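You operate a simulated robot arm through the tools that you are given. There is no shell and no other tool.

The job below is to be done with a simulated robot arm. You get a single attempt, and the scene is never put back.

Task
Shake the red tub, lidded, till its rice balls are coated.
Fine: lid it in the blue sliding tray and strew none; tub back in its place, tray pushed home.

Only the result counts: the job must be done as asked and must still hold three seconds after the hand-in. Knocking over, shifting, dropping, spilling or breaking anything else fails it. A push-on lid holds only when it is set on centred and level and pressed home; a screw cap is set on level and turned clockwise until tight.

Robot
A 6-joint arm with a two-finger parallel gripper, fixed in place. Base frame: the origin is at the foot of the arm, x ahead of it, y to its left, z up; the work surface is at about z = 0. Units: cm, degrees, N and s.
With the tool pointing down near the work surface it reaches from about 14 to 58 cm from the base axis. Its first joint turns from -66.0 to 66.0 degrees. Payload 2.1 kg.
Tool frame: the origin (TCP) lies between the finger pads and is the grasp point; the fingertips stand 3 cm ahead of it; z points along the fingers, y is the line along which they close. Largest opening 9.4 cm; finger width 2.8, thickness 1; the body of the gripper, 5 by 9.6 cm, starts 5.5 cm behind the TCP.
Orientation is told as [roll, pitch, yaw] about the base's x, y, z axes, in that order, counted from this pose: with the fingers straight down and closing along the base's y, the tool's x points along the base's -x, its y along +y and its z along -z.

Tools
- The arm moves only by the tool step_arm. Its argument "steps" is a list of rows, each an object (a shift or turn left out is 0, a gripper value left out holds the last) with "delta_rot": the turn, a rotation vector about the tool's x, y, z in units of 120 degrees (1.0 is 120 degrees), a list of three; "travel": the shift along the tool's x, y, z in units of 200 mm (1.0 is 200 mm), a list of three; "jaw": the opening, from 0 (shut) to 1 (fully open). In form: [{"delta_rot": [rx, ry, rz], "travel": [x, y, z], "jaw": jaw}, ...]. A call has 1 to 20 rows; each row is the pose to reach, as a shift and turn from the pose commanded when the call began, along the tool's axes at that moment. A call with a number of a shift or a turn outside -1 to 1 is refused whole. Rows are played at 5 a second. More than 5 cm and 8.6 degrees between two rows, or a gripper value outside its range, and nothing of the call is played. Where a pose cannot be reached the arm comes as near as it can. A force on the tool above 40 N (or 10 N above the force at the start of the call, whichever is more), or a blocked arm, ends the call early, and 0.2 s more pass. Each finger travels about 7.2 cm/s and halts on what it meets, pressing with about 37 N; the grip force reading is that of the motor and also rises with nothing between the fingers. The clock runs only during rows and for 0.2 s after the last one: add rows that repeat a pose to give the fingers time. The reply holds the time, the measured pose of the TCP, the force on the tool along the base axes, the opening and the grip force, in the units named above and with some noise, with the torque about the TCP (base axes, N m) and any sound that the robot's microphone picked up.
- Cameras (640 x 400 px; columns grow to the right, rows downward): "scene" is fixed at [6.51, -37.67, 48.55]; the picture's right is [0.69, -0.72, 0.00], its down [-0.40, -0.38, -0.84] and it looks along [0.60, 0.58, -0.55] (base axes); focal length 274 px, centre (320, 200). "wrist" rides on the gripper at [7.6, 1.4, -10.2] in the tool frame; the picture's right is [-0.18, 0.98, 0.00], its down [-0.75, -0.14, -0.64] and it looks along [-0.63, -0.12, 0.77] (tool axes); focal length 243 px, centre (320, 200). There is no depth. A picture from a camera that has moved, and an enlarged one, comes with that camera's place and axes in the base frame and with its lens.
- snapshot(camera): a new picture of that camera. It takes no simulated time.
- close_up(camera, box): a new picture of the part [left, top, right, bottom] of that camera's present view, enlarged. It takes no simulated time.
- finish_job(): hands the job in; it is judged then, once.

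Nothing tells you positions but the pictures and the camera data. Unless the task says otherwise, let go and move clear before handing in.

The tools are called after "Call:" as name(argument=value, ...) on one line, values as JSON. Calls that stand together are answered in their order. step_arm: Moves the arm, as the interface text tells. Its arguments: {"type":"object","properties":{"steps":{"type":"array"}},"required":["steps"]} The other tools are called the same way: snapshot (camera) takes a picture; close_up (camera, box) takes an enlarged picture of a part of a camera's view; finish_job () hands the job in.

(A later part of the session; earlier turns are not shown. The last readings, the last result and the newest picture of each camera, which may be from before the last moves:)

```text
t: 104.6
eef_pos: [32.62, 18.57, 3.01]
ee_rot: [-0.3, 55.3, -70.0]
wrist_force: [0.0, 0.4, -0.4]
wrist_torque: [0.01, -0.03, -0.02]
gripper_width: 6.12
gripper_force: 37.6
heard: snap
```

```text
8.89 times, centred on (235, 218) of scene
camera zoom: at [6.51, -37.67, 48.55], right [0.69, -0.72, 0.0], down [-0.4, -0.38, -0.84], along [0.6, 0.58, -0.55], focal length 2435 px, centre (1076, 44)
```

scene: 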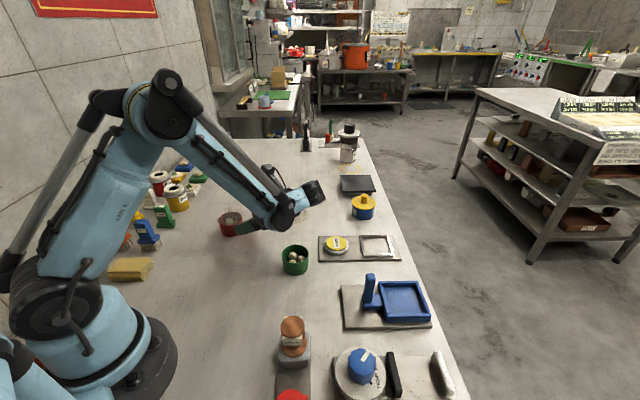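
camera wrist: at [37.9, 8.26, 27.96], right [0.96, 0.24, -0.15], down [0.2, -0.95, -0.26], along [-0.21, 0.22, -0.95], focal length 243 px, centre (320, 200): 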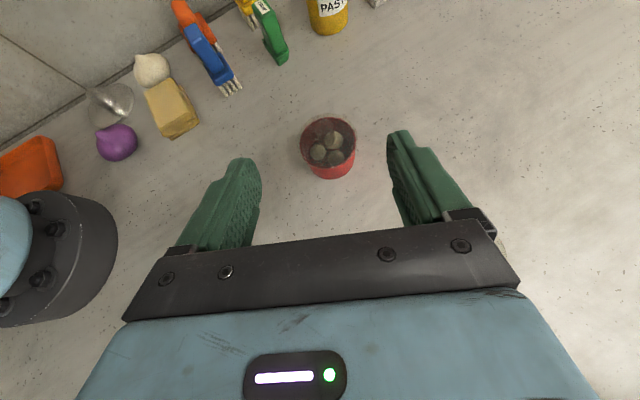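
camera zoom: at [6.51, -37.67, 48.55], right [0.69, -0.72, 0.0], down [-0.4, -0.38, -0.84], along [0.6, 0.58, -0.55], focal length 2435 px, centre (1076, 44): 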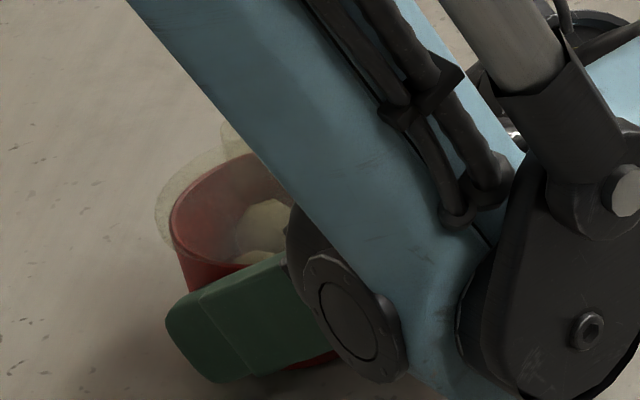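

I'll open the fingers fully to the side, retreat along the finger line, and inspect the lid.

Call:
step_arm(steps=[{"jaw": 0.65}, {"jaw": 0.75}, {"jaw": 0.85}, {"jaw": 0.85}, {"jaw": 0.85, "travel": [0, 0, -0.1]}, {"jaw": 0.85, "travel": [0, 0, -0.25]}, {"jaw": 0.85, "travel": [0, 0, -0.4]}, {"jaw": 0.85, "travel": [0, 0, -0.4]}])

Call:
close_up(camera="wrist", box=[240, 30, 400, 190])

Call:
close_up(camera="scene", box=[205, 195, 265, 240])

```text
t: 106.4
eef_pos: [34.88, 12.57, 7.57]
ee_rot: [-0.3, 55.2, -70.1]
wrist_force: [0.1, -0.6, 0.4]
wrist_torque: [-0.02, -0.02, -0.01]
gripper_width: 7.96
gripper_force: 0.1
heard: snap
```

```text
2.50 times, centred on (320, 110) of wrist
camera zoom: at [37.63, 9.12, 19.71], right [0.96, 0.24, -0.15], down [0.2, -0.95, -0.25], along [-0.21, 0.21, -0.95], focal length 606 px, centre (320, 425)
```

zoom: 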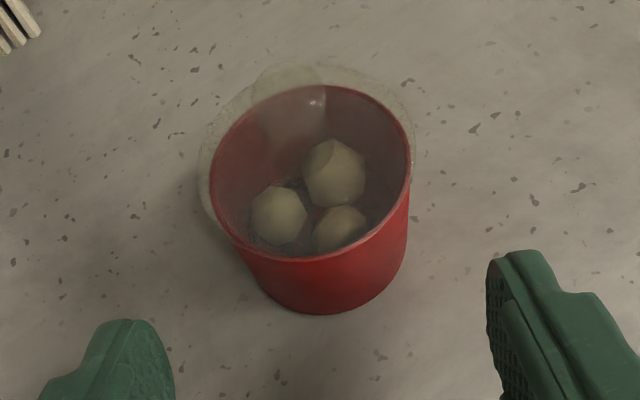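

```text
8.89 times, centred on (235, 218) of scene
camera zoom: at [6.51, -37.67, 48.55], right [0.69, -0.72, 0.0], down [-0.4, -0.38, -0.84], along [0.6, 0.58, -0.55], focal length 2435 px, centre (1076, 44)
```

zoom: 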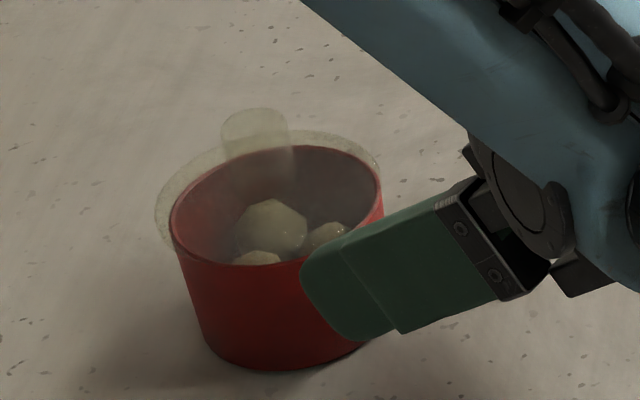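

There was another snap on release, and the lid looks shifted about 1 mm. I need to know whether it is still latched. I'll look closely at the contents and the lid first.

Call:
close_up(camera="wrist", box=[290, 45, 350, 110])

Call:
close_up(camera="scene", box=[216, 204, 252, 232])

Call:
close_up(camera="scene", box=[278, 240, 314, 270])

```text
6.15 times, centred on (320, 78) of wrist
camera zoom: at [37.63, 9.12, 19.71], right [0.96, 0.24, -0.15], down [0.2, -0.95, -0.25], along [-0.21, 0.21, -0.95], focal length 1493 px, centre (320, 954)
```

zoom: 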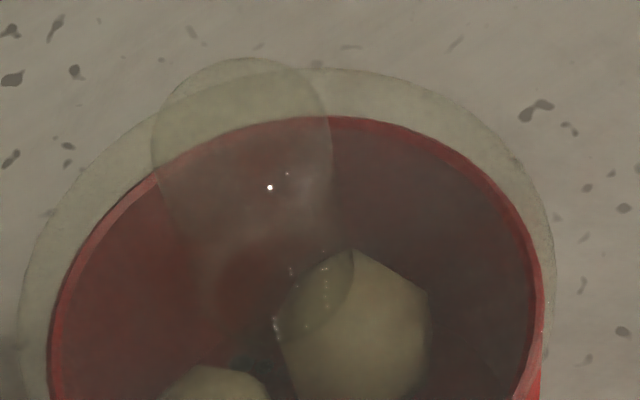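

```text
14.29 times, centred on (234, 218) of scene
camera zoom: at [6.51, -37.67, 48.55], right [0.69, -0.72, 0.0], down [-0.4, -0.38, -0.84], along [0.6, 0.58, -0.55], focal length 3914 px, centre (1549, -57)
```

zoom: 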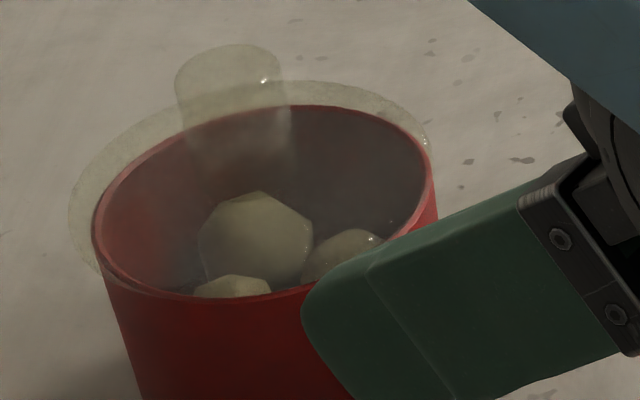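

```text
13.33 times, centred on (296, 255) of scene
camera zoom: at [6.51, -37.67, 48.55], right [0.69, -0.72, 0.0], down [-0.4, -0.38, -0.84], along [0.6, 0.58, -0.55], focal length 3653 px, centre (640, -533)
```

zoom: 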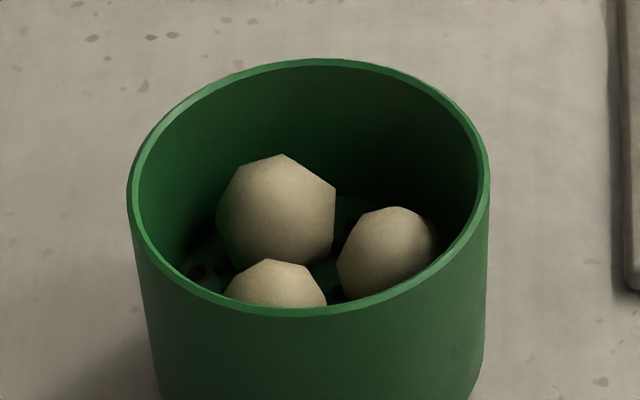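

The contents look unchanged, and the lid is offset by about 2 mm. I'll rise, return the hand to vertical, and test the lid by gripping the knob.

Call:
step_arm(steps=[{"travel": [0.11, 0, -0.075]}, {"travel": [0.22, 0, -0.15]}, {"travel": [0.33, 0, -0.226]}, {"travel": [0.33, 0, -0.226], "delta_rot": [0, -0.065, 0]}, {"travel": [0.33, 0, -0.226], "delta_rot": [0, -0.13, 0]}, {"travel": [0.33, 0, -0.226], "delta_rot": [0, -0.195, 0]}, {"travel": [0.33, 0, -0.226], "delta_rot": [0, -0.26, 0]}, {"travel": [0.33, 0, -0.226], "delta_rot": [0, -0.325, 0]}, {"travel": [0.33, 0, -0.226], "delta_rot": [0, -0.39, 0]}, {"travel": [0.33, 0, -0.226], "delta_rot": [0, -0.461, 0]}, {"travel": [0.33, 0, -0.226], "delta_rot": [0, -0.461, 0]}])

```text
t: 108.8
eef_pos: [34.81, 12.47, 15.58]
ee_rot: [-0.1, -0.1, -69.9]
wrist_force: [-0.2, 0.1, 0.0]
wrist_torque: [-0.04, -0.02, 0.03]
gripper_width: 7.99
gripper_force: 0.0
```

Call:
step_arm(steps=[{"travel": [0.1, 0, 0], "delta_rot": [0, 0, 0.05]}, {"travel": [0.22, 0.001, 0], "delta_rot": [0, 0, 0.1]}, {"travel": [0.34, 0.002, 0.05], "delta_rot": [0, 0, 0.15]}, {"travel": [0.416, 0.002, 0.12], "delta_rot": [0, 0, 0.1675]}, {"travel": [0.416, 0.002, 0.12], "delta_rot": [0, 0, 0.1675]}])

Call:
close_up(camera="wrist", box=[240, 50, 400, 190])

```text
t: 110.0
eef_pos: [32.09, 20.21, 13.12]
ee_rot: [-0.2, -0.1, -90.2]
wrist_force: [-0.4, 0.0, 0.2]
wrist_torque: [-0.02, 0.0, 0.0]
gripper_width: 7.97
gripper_force: 0.1
```

```text
2.86 times, centred on (320, 120) of wrist
camera zoom: at [33.47, 27.92, 23.49], right [0.98, -0.18, 0.0], down [-0.14, -0.75, 0.64], along [-0.12, -0.63, -0.77], focal length 693 px, centre (320, 429)
```

zoom: 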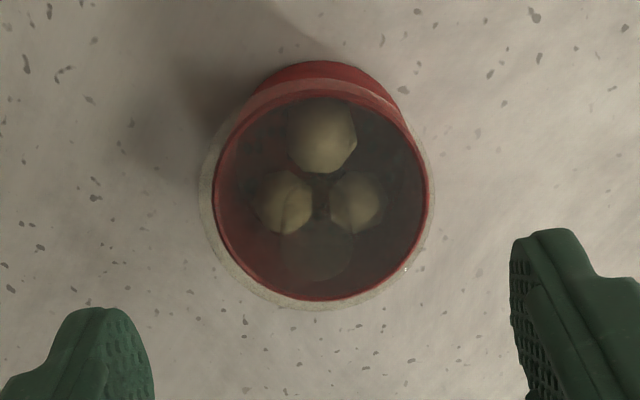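

Call:
step_arm(steps=[{"travel": [-0.0065, -0.004, 0.08]}, {"travel": [-0.0065, -0.004, 0.16]}, {"travel": [-0.0065, -0.004, 0.23]}, {"travel": [-0.0065, -0.004, 0.258]}, {"travel": [-0.0065, -0.004, 0.258]}, {"travel": [-0.0065, -0.004, 0.258], "jaw": 0.5}, {"travel": [-0.0065, -0.004, 0.258], "jaw": 0.3}, {"travel": [-0.0065, -0.004, 0.258], "jaw": 0.1}, {"travel": [-0.0065, -0.004, 0.258], "jaw": 0.1}, {"travel": [-0.0065, -0.004, 0.258], "jaw": 0.1}])

Call:
close_up(camera="wrist", box=[220, 60, 420, 220])

Call:
close_up(camera="scene", box=[212, 204, 258, 240])

```text
t: 112.2
eef_pos: [31.97, 20.2, 8.11]
ee_rot: [-0.1, 0.1, -90.0]
wrist_force: [0.2, -0.7, -1.3]
wrist_torque: [0.03, 0.01, -0.02]
gripper_width: 1.68
gripper_force: 36.8
```

```text
2.50 times, centred on (320, 140) of wrist
camera zoom: at [33.35, 27.79, 18.37], right [0.98, -0.18, 0.0], down [-0.14, -0.75, 0.64], along [-0.12, -0.63, -0.77], focal length 606 px, centre (320, 350)
```

zoom: 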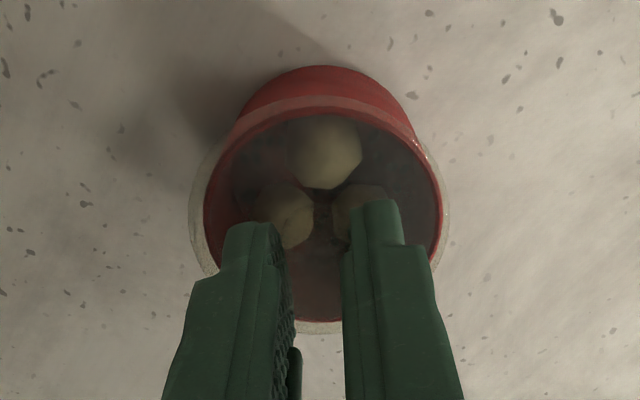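

```text
11.11 times, centred on (235, 222) of scene
camera zoom: at [6.51, -37.67, 48.55], right [0.69, -0.72, 0.0], down [-0.4, -0.38, -0.84], along [0.6, 0.58, -0.55], focal length 3044 px, centre (1264, -44)
```

zoom: 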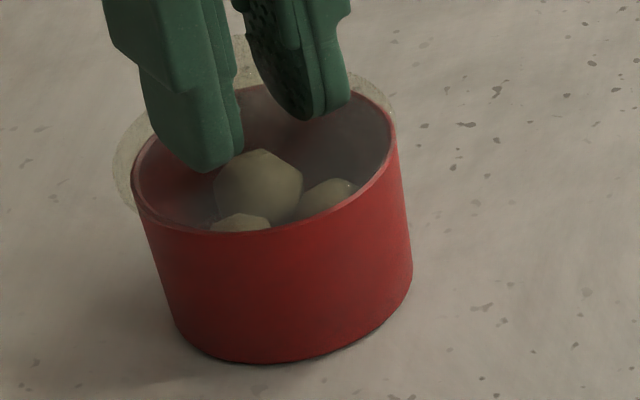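

The knob is gripped. I'll lift half a centimetre slowly to see whether the tub comes with it.

Call:
step_arm(steps=[{"travel": [0, 0, -0.01]}, {"travel": [0, 0, -0.02]}, {"travel": [0, 0, -0.03]}, {"travel": [0, 0, -0.03]}])

Call:
close_up(camera="scene", box=[212, 204, 258, 240])

Call:
close_up(camera="wrist", box=[220, 60, 420, 220])

```text
t: 113.2
eef_pos: [31.99, 20.11, 8.61]
ee_rot: [-0.2, 0.0, -89.9]
wrist_force: [0.6, -0.2, -1.3]
wrist_torque: [0.0, 0.0, 0.0]
gripper_width: 1.66
gripper_force: 36.8
```

```text
11.11 times, centred on (235, 222) of scene
camera zoom: at [6.51, -37.67, 48.55], right [0.69, -0.72, 0.0], down [-0.4, -0.38, -0.84], along [0.6, 0.58, -0.55], focal length 3044 px, centre (1264, -44)
```

zoom: 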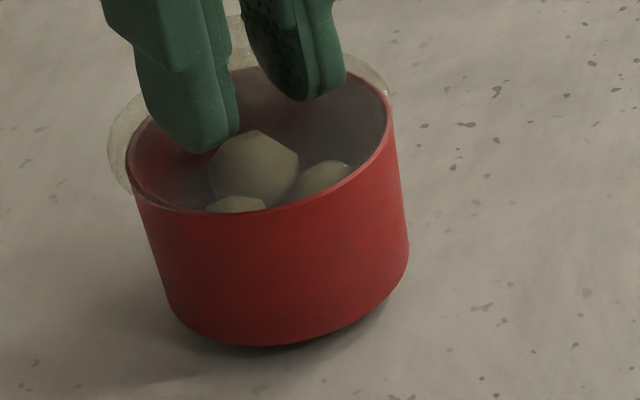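

```text
2.50 times, centred on (320, 140) of wrist
camera zoom: at [33.34, 27.79, 18.94], right [0.98, -0.18, 0.0], down [-0.14, -0.75, 0.64], along [-0.12, -0.63, -0.77], focal length 606 px, centre (320, 350)
```

zoom: 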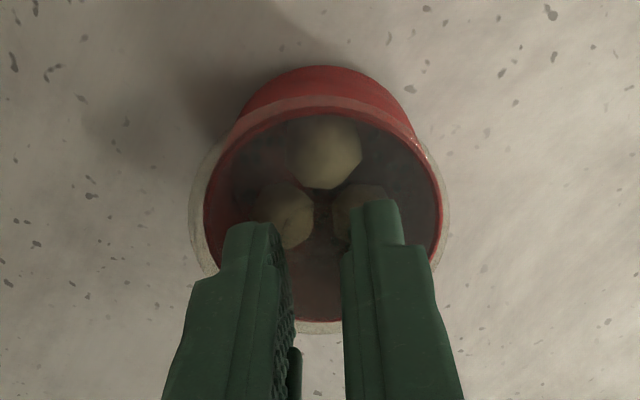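

The tub comes up with the lid, so it is still latched. I'll raise it well clear here and try the strongest motion the limits allow: long strokes with an in-phase swing of the hand.

Call:
step_arm(steps=[{"travel": [0, 0, -0.05]}, {"travel": [0, 0, -0.15]}, {"travel": [0, 0, -0.28]}, {"travel": [0, 0, -0.41]}, {"travel": [0, 0, -0.53]}, {"travel": [0, 0, -0.6]}, {"travel": [0, 0, -0.6]}])

Call:
step_arm(steps=[{"travel": [0, 0.12, 0], "delta_rot": [-0.035, 0, 0]}, {"travel": [0, 0.245, 0], "delta_rot": [-0.07, 0, 0]}, {"travel": [0, 0, 0], "delta_rot": [0, 0, 0]}, {"travel": [0, -0.245, 0], "delta_rot": [0.07, 0, 0]}, {"travel": [0, 0, 0], "delta_rot": [0, 0, 0]}, {"travel": [0, 0.245, 0], "delta_rot": [-0.07, 0, 0]}, {"travel": [0, 0, 0], "delta_rot": [0, 0, 0]}, {"travel": [0, -0.245, 0], "delta_rot": [0.07, 0, 0]}, {"travel": [0, 0, 0], "delta_rot": [0, 0, 0]}, {"travel": [0, 0.245, 0], "delta_rot": [-0.07, 0, 0]}, {"travel": [0, 0, 0], "delta_rot": [0, 0, 0]}, {"travel": [0, -0.245, 0], "delta_rot": [0.07, 0, 0]}, {"travel": [0, 0, 0], "delta_rot": [0, 0, 0]}, {"travel": [0, 0.245, 0], "delta_rot": [-0.07, 0, 0]}, {"travel": [0, 0, 0], "delta_rot": [0, 0, 0]}, {"travel": [0, -0.245, 0], "delta_rot": [0.07, 0, 0]}, {"travel": [0, 0, 0], "delta_rot": [0, 0, 0]}, {"travel": [0, 0, 0], "delta_rot": [0, 0, 0]}])

Call:
close_up(camera="wrist", box=[220, 60, 420, 220])

Call:
close_up(camera="scene", box=[190, 150, 260, 210])

```text
t: 114.8
eef_pos: [31.95, 20.08, 20.72]
ee_rot: [0.0, 0.0, -89.9]
wrist_force: [-0.6, 0.1, -1.0]
wrist_torque: [0.0, 0.01, 0.0]
gripper_width: 1.66
gripper_force: 37.3
```

```text
t: 118.6
eef_pos: [32.15, 20.04, 20.85]
ee_rot: [0.1, 0.0, -90.0]
wrist_force: [-1.1, -0.2, -0.9]
wrist_torque: [-0.02, 0.01, 0.01]
gripper_width: 1.68
gripper_force: 36.0
```

```text
2.50 times, centred on (320, 140) of wrist
camera zoom: at [33.39, 27.68, 30.99], right [0.98, -0.18, 0.0], down [-0.14, -0.75, 0.64], along [-0.12, -0.63, -0.77], focal length 606 px, centre (320, 350)
```

zoom: 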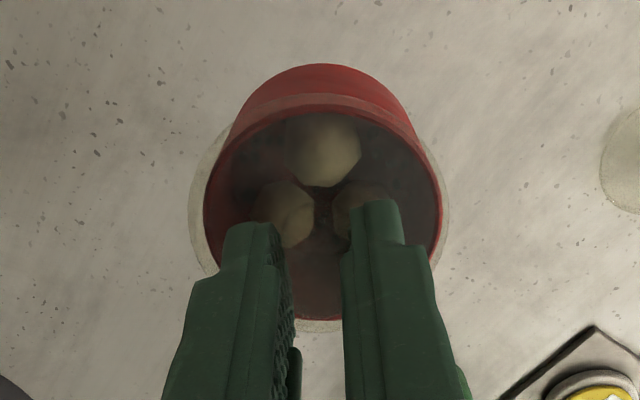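

```text
6.67 times, centred on (225, 180) of scene
camera zoom: at [6.51, -37.67, 48.55], right [0.69, -0.72, 0.0], down [-0.4, -0.38, -0.84], along [0.6, 0.58, -0.55], focal length 1826 px, centre (953, 333)
```

zoom: 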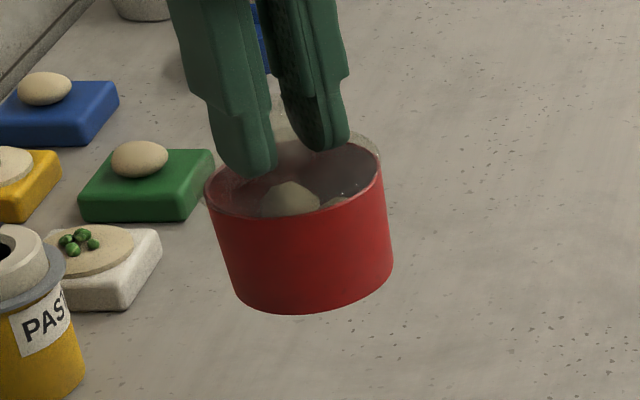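

No change yet. I'll try the sharpest reversals possible, at 2.5 Hz with in-phase swing. First along the closing axis, then across it.

Call:
step_arm(steps=[{"travel": [0, 0.06, 0], "delta_rot": [-0.018, 0, 0]}, {"travel": [0, -0.1225, 0], "delta_rot": [0.035, 0, 0]}, {"travel": [0, 0.1225, 0], "delta_rot": [-0.035, 0, 0]}, {"travel": [0, -0.1225, 0], "delta_rot": [0.035, 0, 0]}, {"travel": [0, 0.1225, 0], "delta_rot": [-0.035, 0, 0]}, {"travel": [0, -0.1225, 0], "delta_rot": [0.035, 0, 0]}, {"travel": [0, 0.1225, 0], "delta_rot": [-0.035, 0, 0]}, {"travel": [0, -0.1225, 0], "delta_rot": [0.035, 0, 0]}, {"travel": [0, 0.1225, 0], "delta_rot": [-0.035, 0, 0]}, {"travel": [0, -0.1225, 0], "delta_rot": [0.035, 0, 0]}, {"travel": [0, 0.1225, 0], "delta_rot": [-0.035, 0, 0]}, {"travel": [0, -0.1225, 0], "delta_rot": [0.035, 0, 0]}, {"travel": [0, 0.1225, 0], "delta_rot": [-0.035, 0, 0]}, {"travel": [0, -0.1225, 0], "delta_rot": [0.035, 0, 0]}, {"travel": [0, 0.1225, 0], "delta_rot": [-0.035, 0, 0]}, {"travel": [0, -0.1225, 0], "delta_rot": [0.035, 0, 0]}, {"travel": [0, 0.1225, 0], "delta_rot": [-0.035, 0, 0]}, {"travel": [0, -0.06, 0], "delta_rot": [0.018, 0, 0]}, {"travel": [0, 0, 0]}, {"travel": [0, 0, 0]}])

Call:
close_up(camera="wrist", box=[220, 60, 420, 220])

Call:
close_up(camera="scene", box=[190, 150, 260, 210])

```text
t: 122.8
eef_pos: [31.97, 20.09, 20.67]
ee_rot: [-0.1, -0.1, -90.1]
wrist_force: [0.4, 0.4, -0.9]
wrist_torque: [-0.01, 0.01, -0.01]
gripper_width: 1.68
gripper_force: 37.3
```

```text
2.50 times, centred on (320, 140) of wrist
camera zoom: at [33.27, 27.81, 30.97], right [0.98, -0.18, 0.0], down [-0.14, -0.75, 0.64], along [-0.12, -0.63, -0.77], focal length 606 px, centre (320, 350)
```

zoom: 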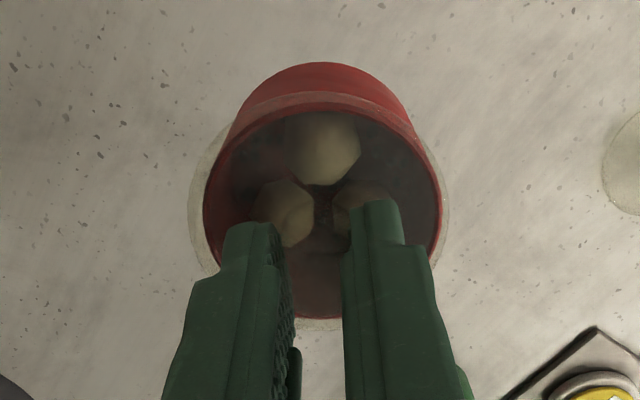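

```text
6.67 times, centred on (225, 180) of scene
camera zoom: at [6.51, -37.67, 48.55], right [0.69, -0.72, 0.0], down [-0.4, -0.38, -0.84], along [0.6, 0.58, -0.55], focal length 1826 px, centre (953, 333)
```

zoom: 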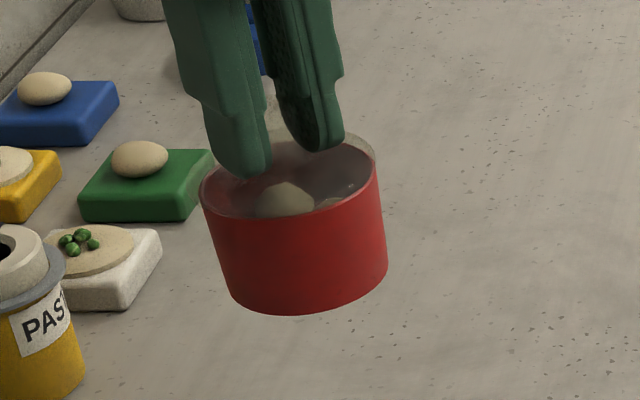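

Still nothing. Before trying more, I want to know how well the arm follows quick rows. I'll command one single 4.9 cm step and read where it is just afterwards.

Call:
step_arm(steps=[{"travel": [0, 0.245, 0]}])

Call:
step_arm(steps=[{"travel": [0, -0.245, 0]}])

Call:
step_arm(steps=[{"travel": [0, 0, 0]}])

```text
t: 123.2
eef_pos: [36.77, 20.17, 20.65]
ee_rot: [-0.2, 0.1, -89.9]
wrist_force: [-1.0, 1.2, -0.8]
wrist_torque: [0.06, 0.06, -0.01]
gripper_width: 1.66
gripper_force: 36.7
```

```text
t: 123.6
eef_pos: [31.91, 20.16, 20.62]
ee_rot: [-0.1, 0.0, -90.0]
wrist_force: [-0.4, -0.3, -1.1]
wrist_torque: [0.01, -0.03, 0.03]
gripper_width: 1.67
gripper_force: 36.8
```

```text
t: 124.0
eef_pos: [31.8, 20.13, 20.74]
ee_rot: [-0.2, -0.1, -90.0]
wrist_force: [0.0, -0.2, -0.8]
wrist_torque: [-0.02, 0.02, 0.0]
gripper_width: 1.67
gripper_force: 37.1
```

The arm follows well, within about 1 mm at 0.4 s, so the strokes were real. I'll look once more at the balls at high zoom.

Call:
close_up(camera="wrist", box=[292, 98, 352, 150])

Call:
close_up(camera="scene", box=[208, 168, 240, 192])

```text
7.69 times, centred on (322, 124) of wrist
camera zoom: at [33.23, 27.81, 31.0], right [0.98, -0.18, 0.0], down [-0.14, -0.75, 0.64], along [-0.12, -0.63, -0.77], focal length 1866 px, centre (305, 785)
```

zoom: 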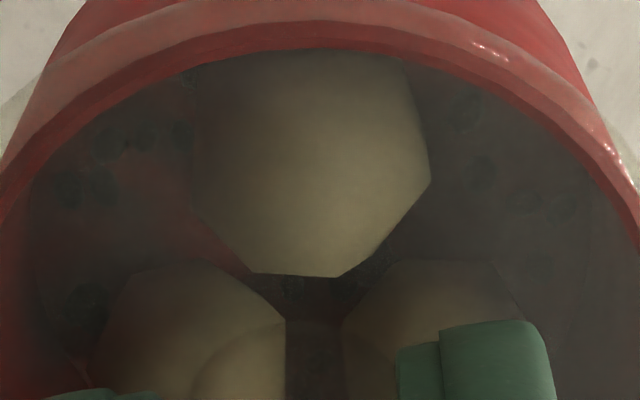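

```text
16.00 times, centred on (224, 180) of scene
camera zoom: at [6.51, -37.67, 48.55], right [0.69, -0.72, 0.0], down [-0.4, -0.38, -0.84], along [0.6, 0.58, -0.55], focal length 4383 px, centre (1856, 520)
```

zoom: 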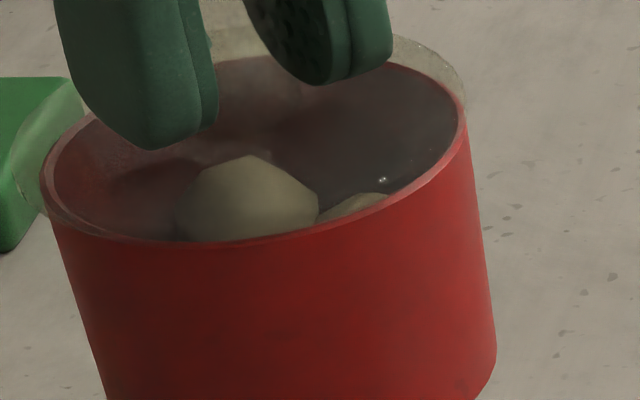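

The balls are still plain. The 5.82 cm width from my first side grip was probably just the tub's taper lower down, so that grip was fine, and moving forward was what touched the lid. I'll set the tub down on the same spot and take that body grip again.

Call:
step_arm(steps=[{"travel": [0, 0, 0.1]}, {"travel": [0, 0, 0.23]}, {"travel": [0, 0, 0.36]}, {"travel": [0, 0, 0.48]}, {"travel": [0, 0, 0.57]}, {"travel": [0, 0, 0.61]}, {"travel": [0, 0, 0.615]}, {"travel": [0, 0, 0.615]}])

Call:
step_arm(steps=[{"travel": [0, 0, 0.005]}, {"travel": [0, 0, 0.01]}, {"travel": [0, 0, 0.01]}])

```text
t: 125.8
eef_pos: [32.0, 20.16, 8.37]
ee_rot: [-0.2, 0.1, -90.0]
wrist_force: [-0.1, -0.1, -0.7]
wrist_torque: [0.01, -0.02, 0.0]
gripper_width: 1.68
gripper_force: 36.9
```

```text
t: 126.6
eef_pos: [32.01, 20.21, 8.21]
ee_rot: [-0.1, -0.1, -90.0]
wrist_force: [-0.7, 0.3, 2.9]
wrist_torque: [-0.05, 0.0, -0.05]
gripper_width: 1.68
gripper_force: 37.1
```

It has touched down. I'll release the knob, rise, and go back to the tilt position.

Call:
step_arm(steps=[{"jaw": 0.25}, {"jaw": 0.45}, {"jaw": 0.45}, {"jaw": 0.45, "travel": [0, 0, -0.12]}, {"jaw": 0.45, "travel": [0, 0, -0.28]}, {"jaw": 0.6, "travel": [0, 0, -0.38]}, {"jaw": 0.85, "travel": [-0.1, 0.035, -0.38]}, {"jaw": 0.85, "travel": [-0.25, 0.09, -0.38]}, {"jaw": 0.85, "travel": [-0.38, 0.14, -0.38]}, {"jaw": 0.85, "travel": [-0.422, 0.155, -0.38]}, {"jaw": 0.85, "travel": [-0.422, 0.155, -0.38]}])

Call:
step_arm(steps=[{"delta_rot": [0, 0, -0.06]}, {"delta_rot": [0, 0, -0.12]}, {"delta_rot": [0, 0, -0.1667]}, {"delta_rot": [0, 0, -0.1667]}])

Call:
step_arm(steps=[{"delta_rot": [0, 0.065, 0]}, {"delta_rot": [0, 0.13, 0]}, {"delta_rot": [0, 0.195, 0]}, {"delta_rot": [0, 0.26, 0]}, {"delta_rot": [0, 0.325, 0]}, {"delta_rot": [0, 0.39, 0]}, {"delta_rot": [0, 0.461, 0]}, {"delta_rot": [0, 0.461, 0]}])

Call:
close_up(camera="scene", box=[212, 204, 258, 240])

Call:
close_up(camera="wrist", box=[260, 90, 390, 200])

```text
t: 129.0
eef_pos: [35.08, 11.72, 15.76]
ee_rot: [-0.1, 0.0, -90.0]
wrist_force: [0.7, 0.1, 0.0]
wrist_torque: [0.03, -0.03, 0.02]
gripper_width: 8.01
gripper_force: 0.0
```

```text
t: 130.0
eef_pos: [35.19, 11.76, 15.63]
ee_rot: [-0.1, 0.1, -69.9]
wrist_force: [0.6, 0.3, 0.6]
wrist_torque: [0.0, -0.01, 0.02]
gripper_width: 7.97
gripper_force: 0.1
```

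```text
t: 131.8
eef_pos: [35.09, 11.76, 15.62]
ee_rot: [0.0, 55.5, -70.1]
wrist_force: [-0.3, 0.6, -0.2]
wrist_torque: [0.0, 0.02, 0.0]
gripper_width: 8.0
gripper_force: 0.0
```

```text
11.11 times, centred on (235, 222) of scene
camera zoom: at [6.51, -37.67, 48.55], right [0.69, -0.72, 0.0], down [-0.4, -0.38, -0.84], along [0.6, 0.58, -0.55], focal length 3044 px, centre (1264, -44)
```

zoom: 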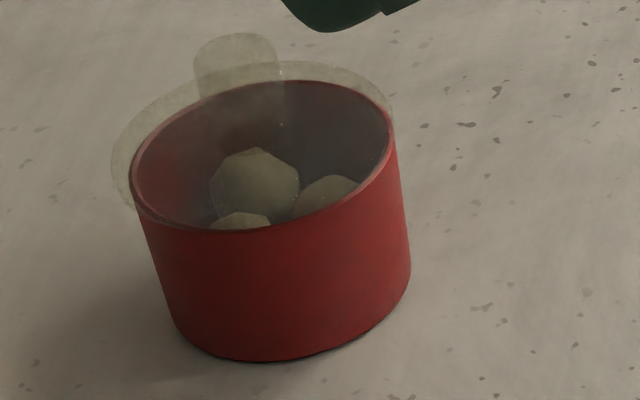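

```text
3.64 times, centred on (325, 145) of wrist
camera zoom: at [37.76, 8.35, 27.83], right [0.96, 0.24, -0.15], down [0.19, -0.95, -0.26], along [-0.21, 0.22, -0.95], focal length 882 px, centre (302, 400)
```

zoom: 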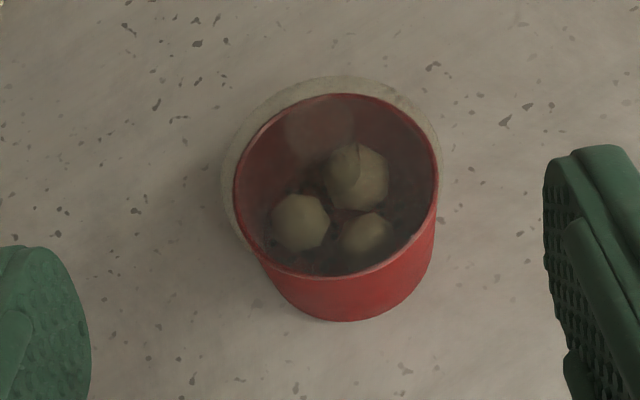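

Call:
step_arm(steps=[{"travel": [-0.11, 0, 0.06]}, {"travel": [-0.21, 0, 0.13]}, {"travel": [-0.29, 0, 0.22]}, {"travel": [-0.3285, 0, 0.31]}, {"travel": [-0.3285, 0, 0.4]}, {"travel": [-0.3285, 0, 0.5]}, {"travel": [-0.3285, 0, 0.5]}])

Call:
close_up(camera="wrist", box=[240, 60, 400, 220])

```text
t: 133.4
eef_pos: [33.54, 15.98, 4.63]
ee_rot: [-0.1, 55.2, -70.1]
wrist_force: [0.2, -0.8, 0.3]
wrist_torque: [0.0, -0.01, -0.03]
gripper_width: 8.0
gripper_force: 0.1
```

```text
2.50 times, centred on (320, 140) of wrist
camera zoom: at [36.23, 12.62, 16.71], right [0.96, 0.24, -0.15], down [0.19, -0.95, -0.25], along [-0.21, 0.21, -0.95], focal length 606 px, centre (320, 350)
```

zoom: 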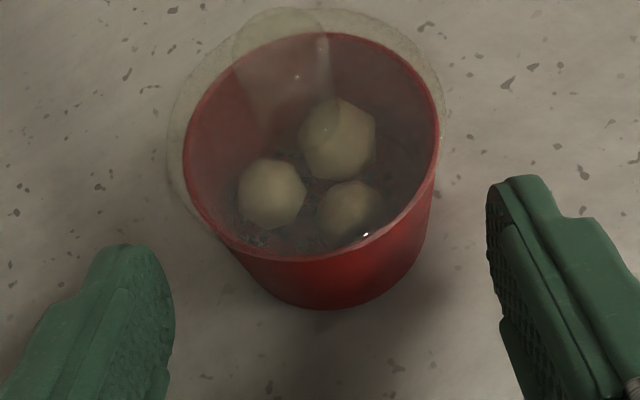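

Call:
step_arm(steps=[{"travel": [-0.001, 0.003, 0.05]}, {"travel": [-0.002, 0.005, 0.1]}, {"travel": [-0.003, 0.005, 0.135]}, {"travel": [-0.003, 0.005, 0.135]}])

Call:
close_up(camera="wrist", box=[220, 80, 420, 240])

```text
t: 134.4
eef_pos: [32.93, 18.08, 3.12]
ee_rot: [-0.2, 55.5, -70.1]
wrist_force: [0.3, 0.5, -0.2]
wrist_torque: [-0.03, -0.01, 0.01]
gripper_width: 7.99
gripper_force: 0.0
```

```text
2.50 times, centred on (320, 160) of wrist
camera zoom: at [35.55, 14.74, 15.22], right [0.96, 0.24, -0.15], down [0.19, -0.95, -0.25], along [-0.21, 0.21, -0.95], focal length 606 px, centre (320, 300)
```

zoom: 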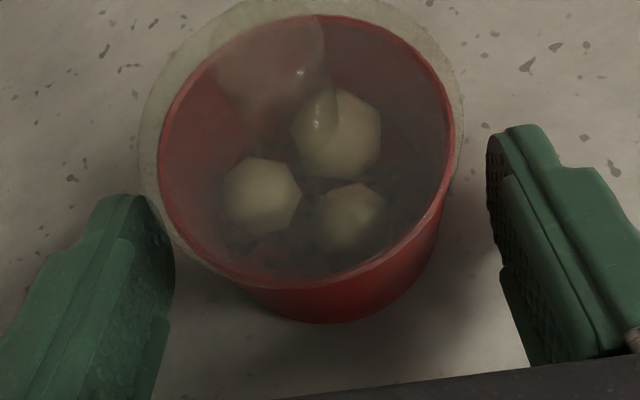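

Call:
step_arm(steps=[{"travel": [-0.006, 0, -0.003]}, {"travel": [-0.006, 0, -0.003]}, {"travel": [-0.006, 0, -0.003], "jaw": 0.75}, {"travel": [-0.006, 0, -0.003], "jaw": 0.68}, {"travel": [-0.006, 0, -0.003], "jaw": 0.6}, {"travel": [-0.006, 0, -0.003], "jaw": 0.5}, {"travel": [-0.006, 0, -0.003], "jaw": 0.5}, {"travel": [-0.006, 0, -0.003], "jaw": 0.5}])

Call:
close_up(camera="wrist", box=[220, 80, 420, 240])

```text
t: 136.2
eef_pos: [32.89, 17.97, 2.96]
ee_rot: [-0.2, 55.2, -70.1]
wrist_force: [0.2, -0.4, 0.5]
wrist_torque: [-0.03, 0.04, 0.01]
gripper_width: 5.75
gripper_force: 36.8
```

```text
2.50 times, centred on (320, 160) of wrist
camera zoom: at [35.63, 14.59, 15.13], right [0.96, 0.24, -0.15], down [0.19, -0.95, -0.25], along [-0.21, 0.21, -0.95], focal length 606 px, centre (320, 300)
```

zoom: 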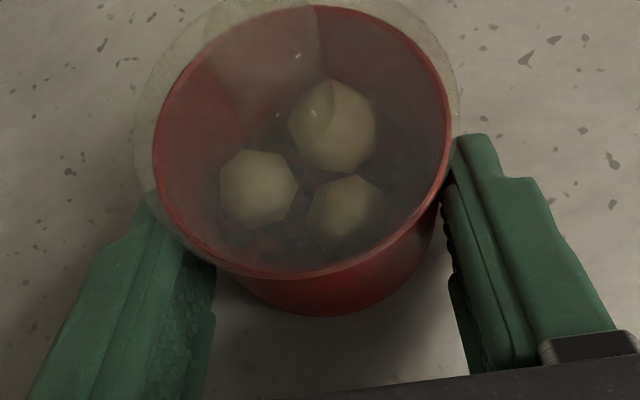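

The width is 5.75 with no snap, so this is a true body grip below the lid. I'll lift slowly by 1.5 cm and check.

Call:
step_arm(steps=[{"travel": [0.0103, 0, -0.0071]}, {"travel": [0.0206, 0, -0.0142]}, {"travel": [0.0412, 0, -0.0283]}, {"travel": [0.0618, 0, -0.0425]}, {"travel": [0.0618, 0, -0.0425]}])

Call:
close_up(camera="wrist", box=[220, 80, 420, 240])

Call:
close_up(camera="scene", box=[200, 185, 270, 240])

```text
t: 137.4
eef_pos: [32.91, 17.95, 4.42]
ee_rot: [-0.2, 55.3, -70.1]
wrist_force: [-0.1, 0.2, 0.1]
wrist_torque: [-0.05, -0.01, -0.03]
gripper_width: 5.76
gripper_force: 37.3
```

```text
2.50 times, centred on (320, 160) of wrist
camera zoom: at [35.63, 14.59, 16.66], right [0.96, 0.24, -0.15], down [0.19, -0.95, -0.25], along [-0.21, 0.21, -0.95], focal length 606 px, centre (320, 300)
```

zoom: 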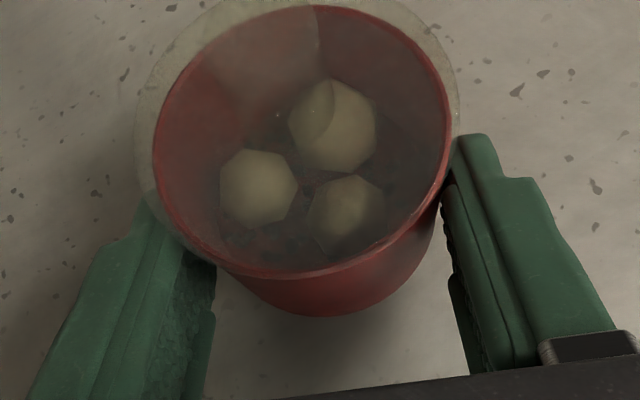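

```text
7.27 times, centred on (235, 212) of scene
camera zoom: at [6.51, -37.67, 48.55], right [0.69, -0.72, 0.0], down [-0.4, -0.38, -0.84], along [0.6, 0.58, -0.55], focal length 1992 px, centre (938, 109)
```

zoom: 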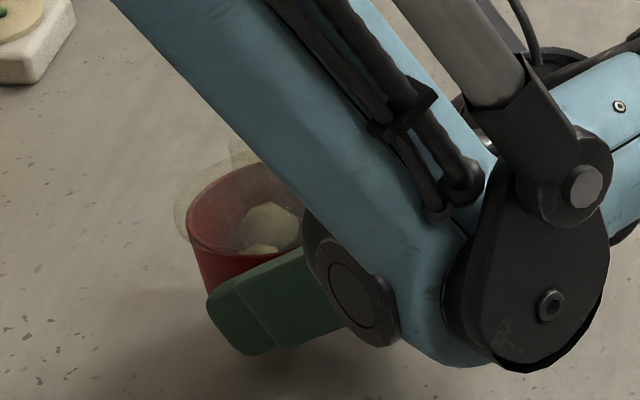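

It holds steadily. I'll lift higher and shake gently along the closing axis first, then harder.

Call:
step_arm(steps=[{"travel": [0.04, 0, -0.028]}, {"travel": [0.12, 0, -0.083]}, {"travel": [0.22, 0, -0.151]}, {"travel": [0.32, 0, -0.22]}, {"travel": [0.4, 0, -0.275]}, {"travel": [0.44, 0, -0.302]}, {"travel": [0.44, 0, -0.302]}])

Call:
step_arm(steps=[{"travel": [0, 0.04, 0]}, {"travel": [0, -0.06, 0]}, {"travel": [0, 0.08, 0]}, {"travel": [0, -0.08, 0]}, {"travel": [0, 0.08, 0]}, {"travel": [0, -0.08, 0]}, {"travel": [0, 0.08, 0]}, {"travel": [0, -0.08, 0]}, {"travel": [0, 0.08, 0]}, {"travel": [0, -0.04, 0]}, {"travel": [0, 0, 0]}, {"travel": [0, 0, 0]}])

Call:
close_up(camera="wrist", box=[220, 80, 420, 240])

Call:
snapshot(camera="scene")

```text
t: 139.0
eef_pos: [32.99, 17.89, 15.17]
ee_rot: [-0.2, 55.2, -70.1]
wrist_force: [0.1, 0.4, -0.6]
wrist_torque: [-0.02, -0.02, 0.02]
gripper_width: 5.75
gripper_force: 37.0
```

```text
t: 141.6
eef_pos: [32.91, 18.02, 15.11]
ee_rot: [-0.2, 55.3, -70.1]
wrist_force: [-0.5, -1.5, -1.3]
wrist_torque: [-0.06, -0.01, -0.06]
gripper_width: 5.74
gripper_force: 36.9
```

```text
2.50 times, centred on (320, 160) of wrist
camera zoom: at [35.62, 14.66, 27.25], right [0.96, 0.24, -0.15], down [0.19, -0.95, -0.25], along [-0.21, 0.21, -0.95], focal length 606 px, centre (320, 300)
```

zoom: 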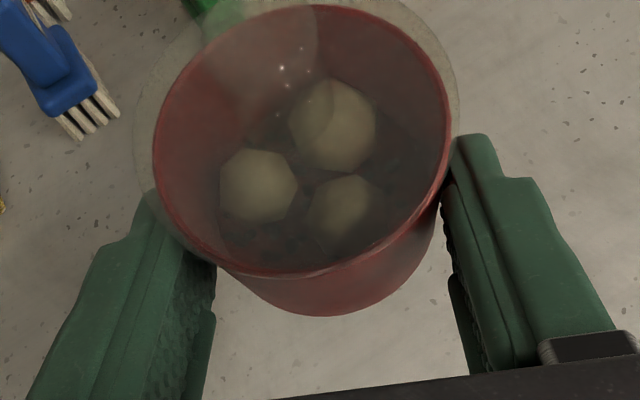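

```text
taken
```

scene: 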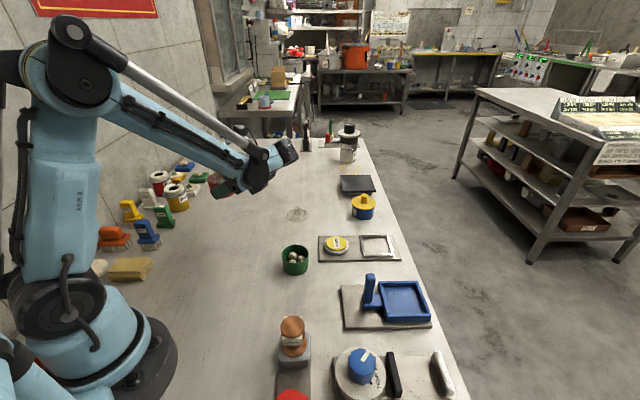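

The body grip is rock steady. Now a full bout at maximum stroke along the closing axis.

Call:
step_arm(steps=[{"travel": [0, 0.08, 0]}, {"travel": [0, -0.12, 0]}, {"travel": [0, 0.1225, 0]}, {"travel": [0, -0.1225, 0]}, {"travel": [0, 0.1225, 0]}, {"travel": [0, -0.1225, 0]}, {"travel": [0, 0.1225, 0]}, {"travel": [0, -0.1225, 0]}, {"travel": [0, 0.1225, 0]}, {"travel": [0, -0.1225, 0]}, {"travel": [0, 0.1225, 0]}, {"travel": [0, -0.1225, 0]}, {"travel": [0, 0.1225, 0]}, {"travel": [0, -0.1225, 0]}, {"travel": [0, 0.1225, 0]}, {"travel": [0, -0.1225, 0]}, {"travel": [0, 0.1225, 0]}, {"travel": [0, -0.06, 0]}, {"travel": [0, 0, 0]}, {"travel": [0, 0, 0]}])

Call:
close_up(camera="wrist", box=[220, 80, 420, 240])

```text
t: 145.8
eef_pos: [32.98, 17.89, 15.19]
ee_rot: [-0.2, 55.2, -70.2]
wrist_force: [0.6, 0.2, -0.8]
wrist_torque: [-0.04, -0.01, 0.03]
gripper_width: 5.72
gripper_force: 37.0
```

```text
2.50 times, centred on (320, 160) of wrist
camera zoom: at [35.68, 14.65, 27.36], right [0.96, 0.24, -0.15], down [0.19, -0.95, -0.25], along [-0.21, 0.21, -0.95], focal length 606 px, centre (320, 300)
```

zoom: 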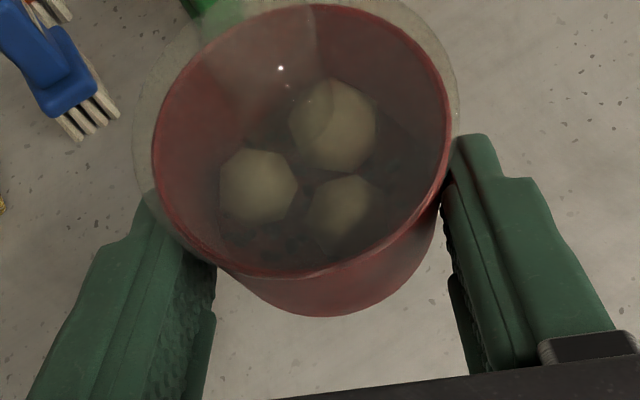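

No visible change yet. With this firm grip I can shake hard vertically too, at full stroke.

Call:
step_arm(steps=[{"travel": [0.06, 0, -0.041]}, {"travel": [-0.101, 0, 0.0693]}, {"travel": [0.101, 0, -0.0693]}, {"travel": [-0.101, 0, 0.0693]}, {"travel": [0.101, 0, -0.0693]}, {"travel": [-0.101, 0, 0.0693]}, {"travel": [0.101, 0, -0.0693]}, {"travel": [-0.101, 0, 0.0693]}, {"travel": [0.101, 0, -0.0693]}, {"travel": [-0.101, 0, 0.0693]}, {"travel": [0.101, 0, -0.0693]}, {"travel": [-0.101, 0, 0.0693]}, {"travel": [0.101, 0, -0.0693]}, {"travel": [-0.101, 0, 0.0693]}, {"travel": [0.101, 0, -0.0693]}, {"travel": [-0.101, 0, 0.0693]}, {"travel": [0.101, 0, -0.0693]}, {"travel": [-0.05, 0, 0.035]}, {"travel": [0, 0, 0]}, {"travel": [0, 0, 0]}])

Call:
close_up(camera="wrist", box=[220, 80, 420, 240])

```text
t: 150.0
eef_pos: [32.82, 17.96, 15.24]
ee_rot: [-0.2, 55.3, -70.1]
wrist_force: [0.1, 0.6, -1.0]
wrist_torque: [0.01, 0.01, -0.02]
gripper_width: 5.74
gripper_force: 36.5
```

```text
2.50 times, centred on (320, 160) of wrist
camera zoom: at [35.57, 14.63, 27.33], right [0.96, 0.24, -0.15], down [0.19, -0.95, -0.25], along [-0.21, 0.21, -0.95], focal length 606 px, centre (320, 300)
```

zoom: 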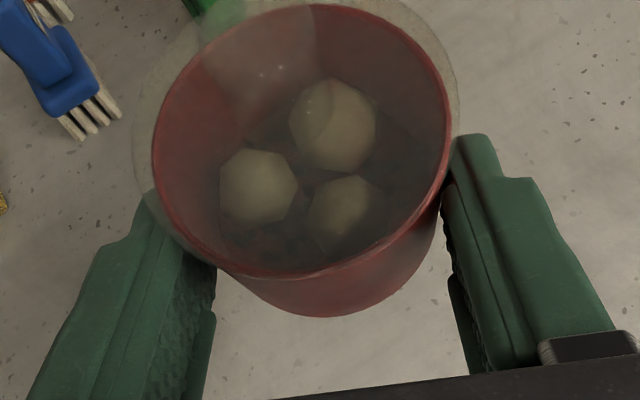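

Call:
close_up(camera="wrist", box=[280, 95, 350, 160])

```text
6.15 times, centred on (315, 128) of wrist
camera zoom: at [35.57, 14.63, 27.33], right [0.96, 0.24, -0.15], down [0.19, -0.95, -0.25], along [-0.21, 0.21, -0.95], focal length 1493 px, centre (351, 646)
```

zoom: 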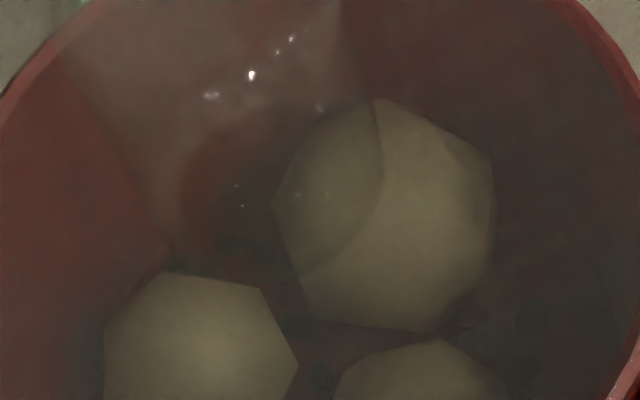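

Still plain. I'll test big tilts with this firm grip, rocking the tub 60° over and back.

Call:
step_arm(steps=[{"delta_rot": [0, -0.07, 0]}, {"delta_rot": [0, -0.14, 0]}, {"delta_rot": [0, -0.21, 0]}, {"delta_rot": [0, -0.28, 0]}, {"delta_rot": [0, -0.35, 0]}, {"delta_rot": [0, -0.42, 0]}, {"delta_rot": [0, -0.49, 0]}, {"delta_rot": [0, -0.42, 0]}, {"delta_rot": [0, -0.49, 0]}, {"delta_rot": [0, -0.42, 0]}, {"delta_rot": [0, -0.35, 0]}, {"delta_rot": [0, -0.28, 0]}, {"delta_rot": [0, -0.21, 0]}, {"delta_rot": [0, -0.14, 0]}, {"delta_rot": [0, -0.07, 0]}, {"delta_rot": [0, 0, 0]}, {"delta_rot": [0, 0, 0]}])

Call:
close_up(camera="wrist", box=[220, 80, 420, 240])

```text
t: 153.6
eef_pos: [32.91, 17.9, 15.11]
ee_rot: [-0.2, 55.5, -70.1]
wrist_force: [0.3, 0.1, 0.0]
wrist_torque: [-0.02, -0.03, -0.03]
gripper_width: 5.74
gripper_force: 36.9
```

```text
2.50 times, centred on (320, 160) of wrist
camera zoom: at [35.59, 14.59, 27.28], right [0.96, 0.24, -0.15], down [0.19, -0.95, -0.26], along [-0.21, 0.22, -0.95], focal length 606 px, centre (320, 300)
```

zoom: 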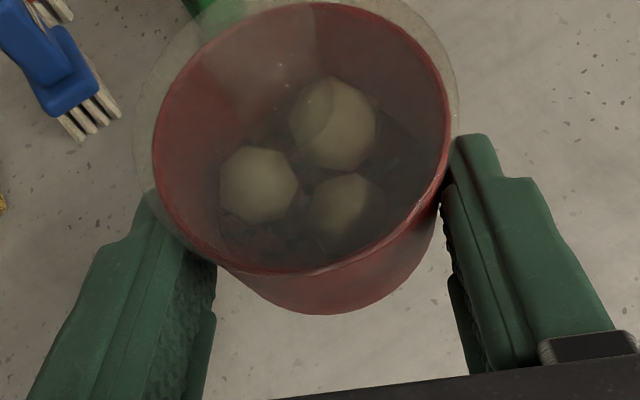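

Large tilts also change nothing. My bouts have had rests between them, so I'll try sustained shaking: three back-to-back calls of continuous full strokes with no pause rows.

Call:
step_arm(steps=[{"travel": [0, -0.245, 0]}, {"travel": [0, 0, 0]}, {"travel": [0, -0.245, 0]}, {"travel": [0, 0, 0]}, {"travel": [0, -0.245, 0]}, {"travel": [0, 0, 0]}, {"travel": [0, -0.245, 0]}, {"travel": [0, 0, 0]}, {"travel": [0, -0.245, 0]}, {"travel": [0, 0, 0]}, {"travel": [0, -0.245, 0]}, {"travel": [0, 0, 0]}, {"travel": [0, -0.245, 0]}, {"travel": [0, 0, 0]}, {"travel": [0, -0.245, 0]}, {"travel": [0, 0, 0]}, {"travel": [0, -0.245, 0]}, {"travel": [0, 0, 0]}, {"travel": [0, -0.245, 0]}, {"travel": [0, 0, 0]}])

Call:
step_arm(steps=[{"travel": [0, -0.245, 0]}, {"travel": [0, 0, 0]}, {"travel": [0, -0.245, 0]}, {"travel": [0, 0, 0]}, {"travel": [0, -0.245, 0]}, {"travel": [0, 0, 0]}, {"travel": [0, -0.245, 0]}, {"travel": [0, 0, 0]}, {"travel": [0, -0.245, 0]}, {"travel": [0, 0, 0]}, {"travel": [0, -0.245, 0]}, {"travel": [0, 0, 0]}, {"travel": [0, -0.245, 0]}, {"travel": [0, 0, 0]}, {"travel": [0, -0.245, 0]}, {"travel": [0, 0, 0]}, {"travel": [0, -0.245, 0]}, {"travel": [0, 0, 0]}, {"travel": [0, -0.245, 0]}, {"travel": [0, 0, 0]}])

Call:
step_arm(steps=[{"travel": [0, -0.245, 0]}, {"travel": [0, 0, 0]}, {"travel": [0, -0.245, 0]}, {"travel": [0, 0, 0]}, {"travel": [0, -0.245, 0]}, {"travel": [0, 0, 0]}, {"travel": [0, -0.245, 0]}, {"travel": [0, 0, 0]}, {"travel": [0, -0.245, 0]}, {"travel": [0, 0, 0]}, {"travel": [0, -0.245, 0]}, {"travel": [0, 0, 0]}, {"travel": [0, -0.245, 0]}, {"travel": [0, 0, 0]}, {"travel": [0, -0.245, 0]}, {"travel": [0, 0, 0]}, {"travel": [0, -0.245, 0]}, {"travel": [0, 0, 0]}, {"travel": [0, -0.245, 0]}, {"travel": [0, 0, 0]}])

Call:
close_up(camera="wrist", box=[220, 80, 420, 240])

Call:
close_up(camera="wrist", box=[280, 95, 350, 160])

```text
t: 157.8
eef_pos: [32.81, 17.97, 15.11]
ee_rot: [-0.2, 55.4, -70.1]
wrist_force: [0.9, 0.0, -1.8]
wrist_torque: [0.01, -0.02, -0.01]
gripper_width: 5.72
gripper_force: 37.6
```

```text
t: 162.0
eef_pos: [32.86, 17.92, 15.26]
ee_rot: [-0.2, 55.4, -70.1]
wrist_force: [-0.5, -1.2, -0.4]
wrist_torque: [-0.07, 0.0, 0.01]
gripper_width: 5.74
gripper_force: 36.7
```

```text
t: 166.2
eef_pos: [32.76, 17.88, 15.1]
ee_rot: [-0.2, 55.4, -70.1]
wrist_force: [-0.4, -0.5, -0.2]
wrist_torque: [-0.03, 0.04, -0.01]
gripper_width: 5.71
gripper_force: 36.8
```

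```text
2.50 times, centred on (320, 160) of wrist
camera zoom: at [35.48, 14.56, 27.29], right [0.96, 0.24, -0.15], down [0.19, -0.95, -0.25], along [-0.21, 0.21, -0.95], focal length 606 px, centre (320, 300)
```

zoom: 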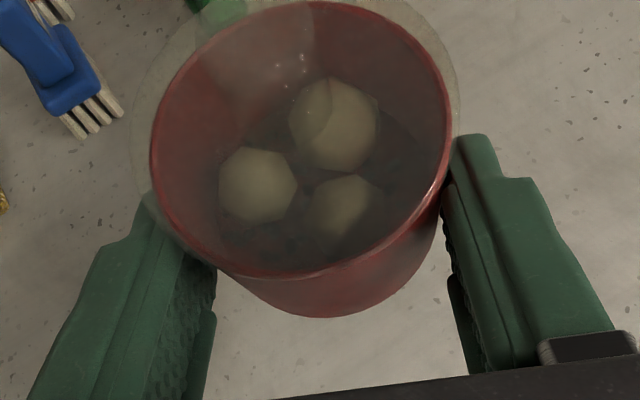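

```text
6.15 times, centred on (315, 128) of wrist
camera zoom: at [35.48, 14.56, 27.29], right [0.96, 0.24, -0.15], down [0.19, -0.95, -0.25], along [-0.21, 0.21, -0.95], focal length 1493 px, centre (351, 646)
```

zoom: 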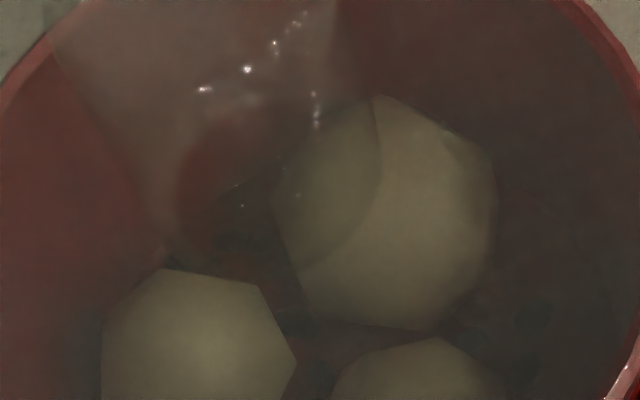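

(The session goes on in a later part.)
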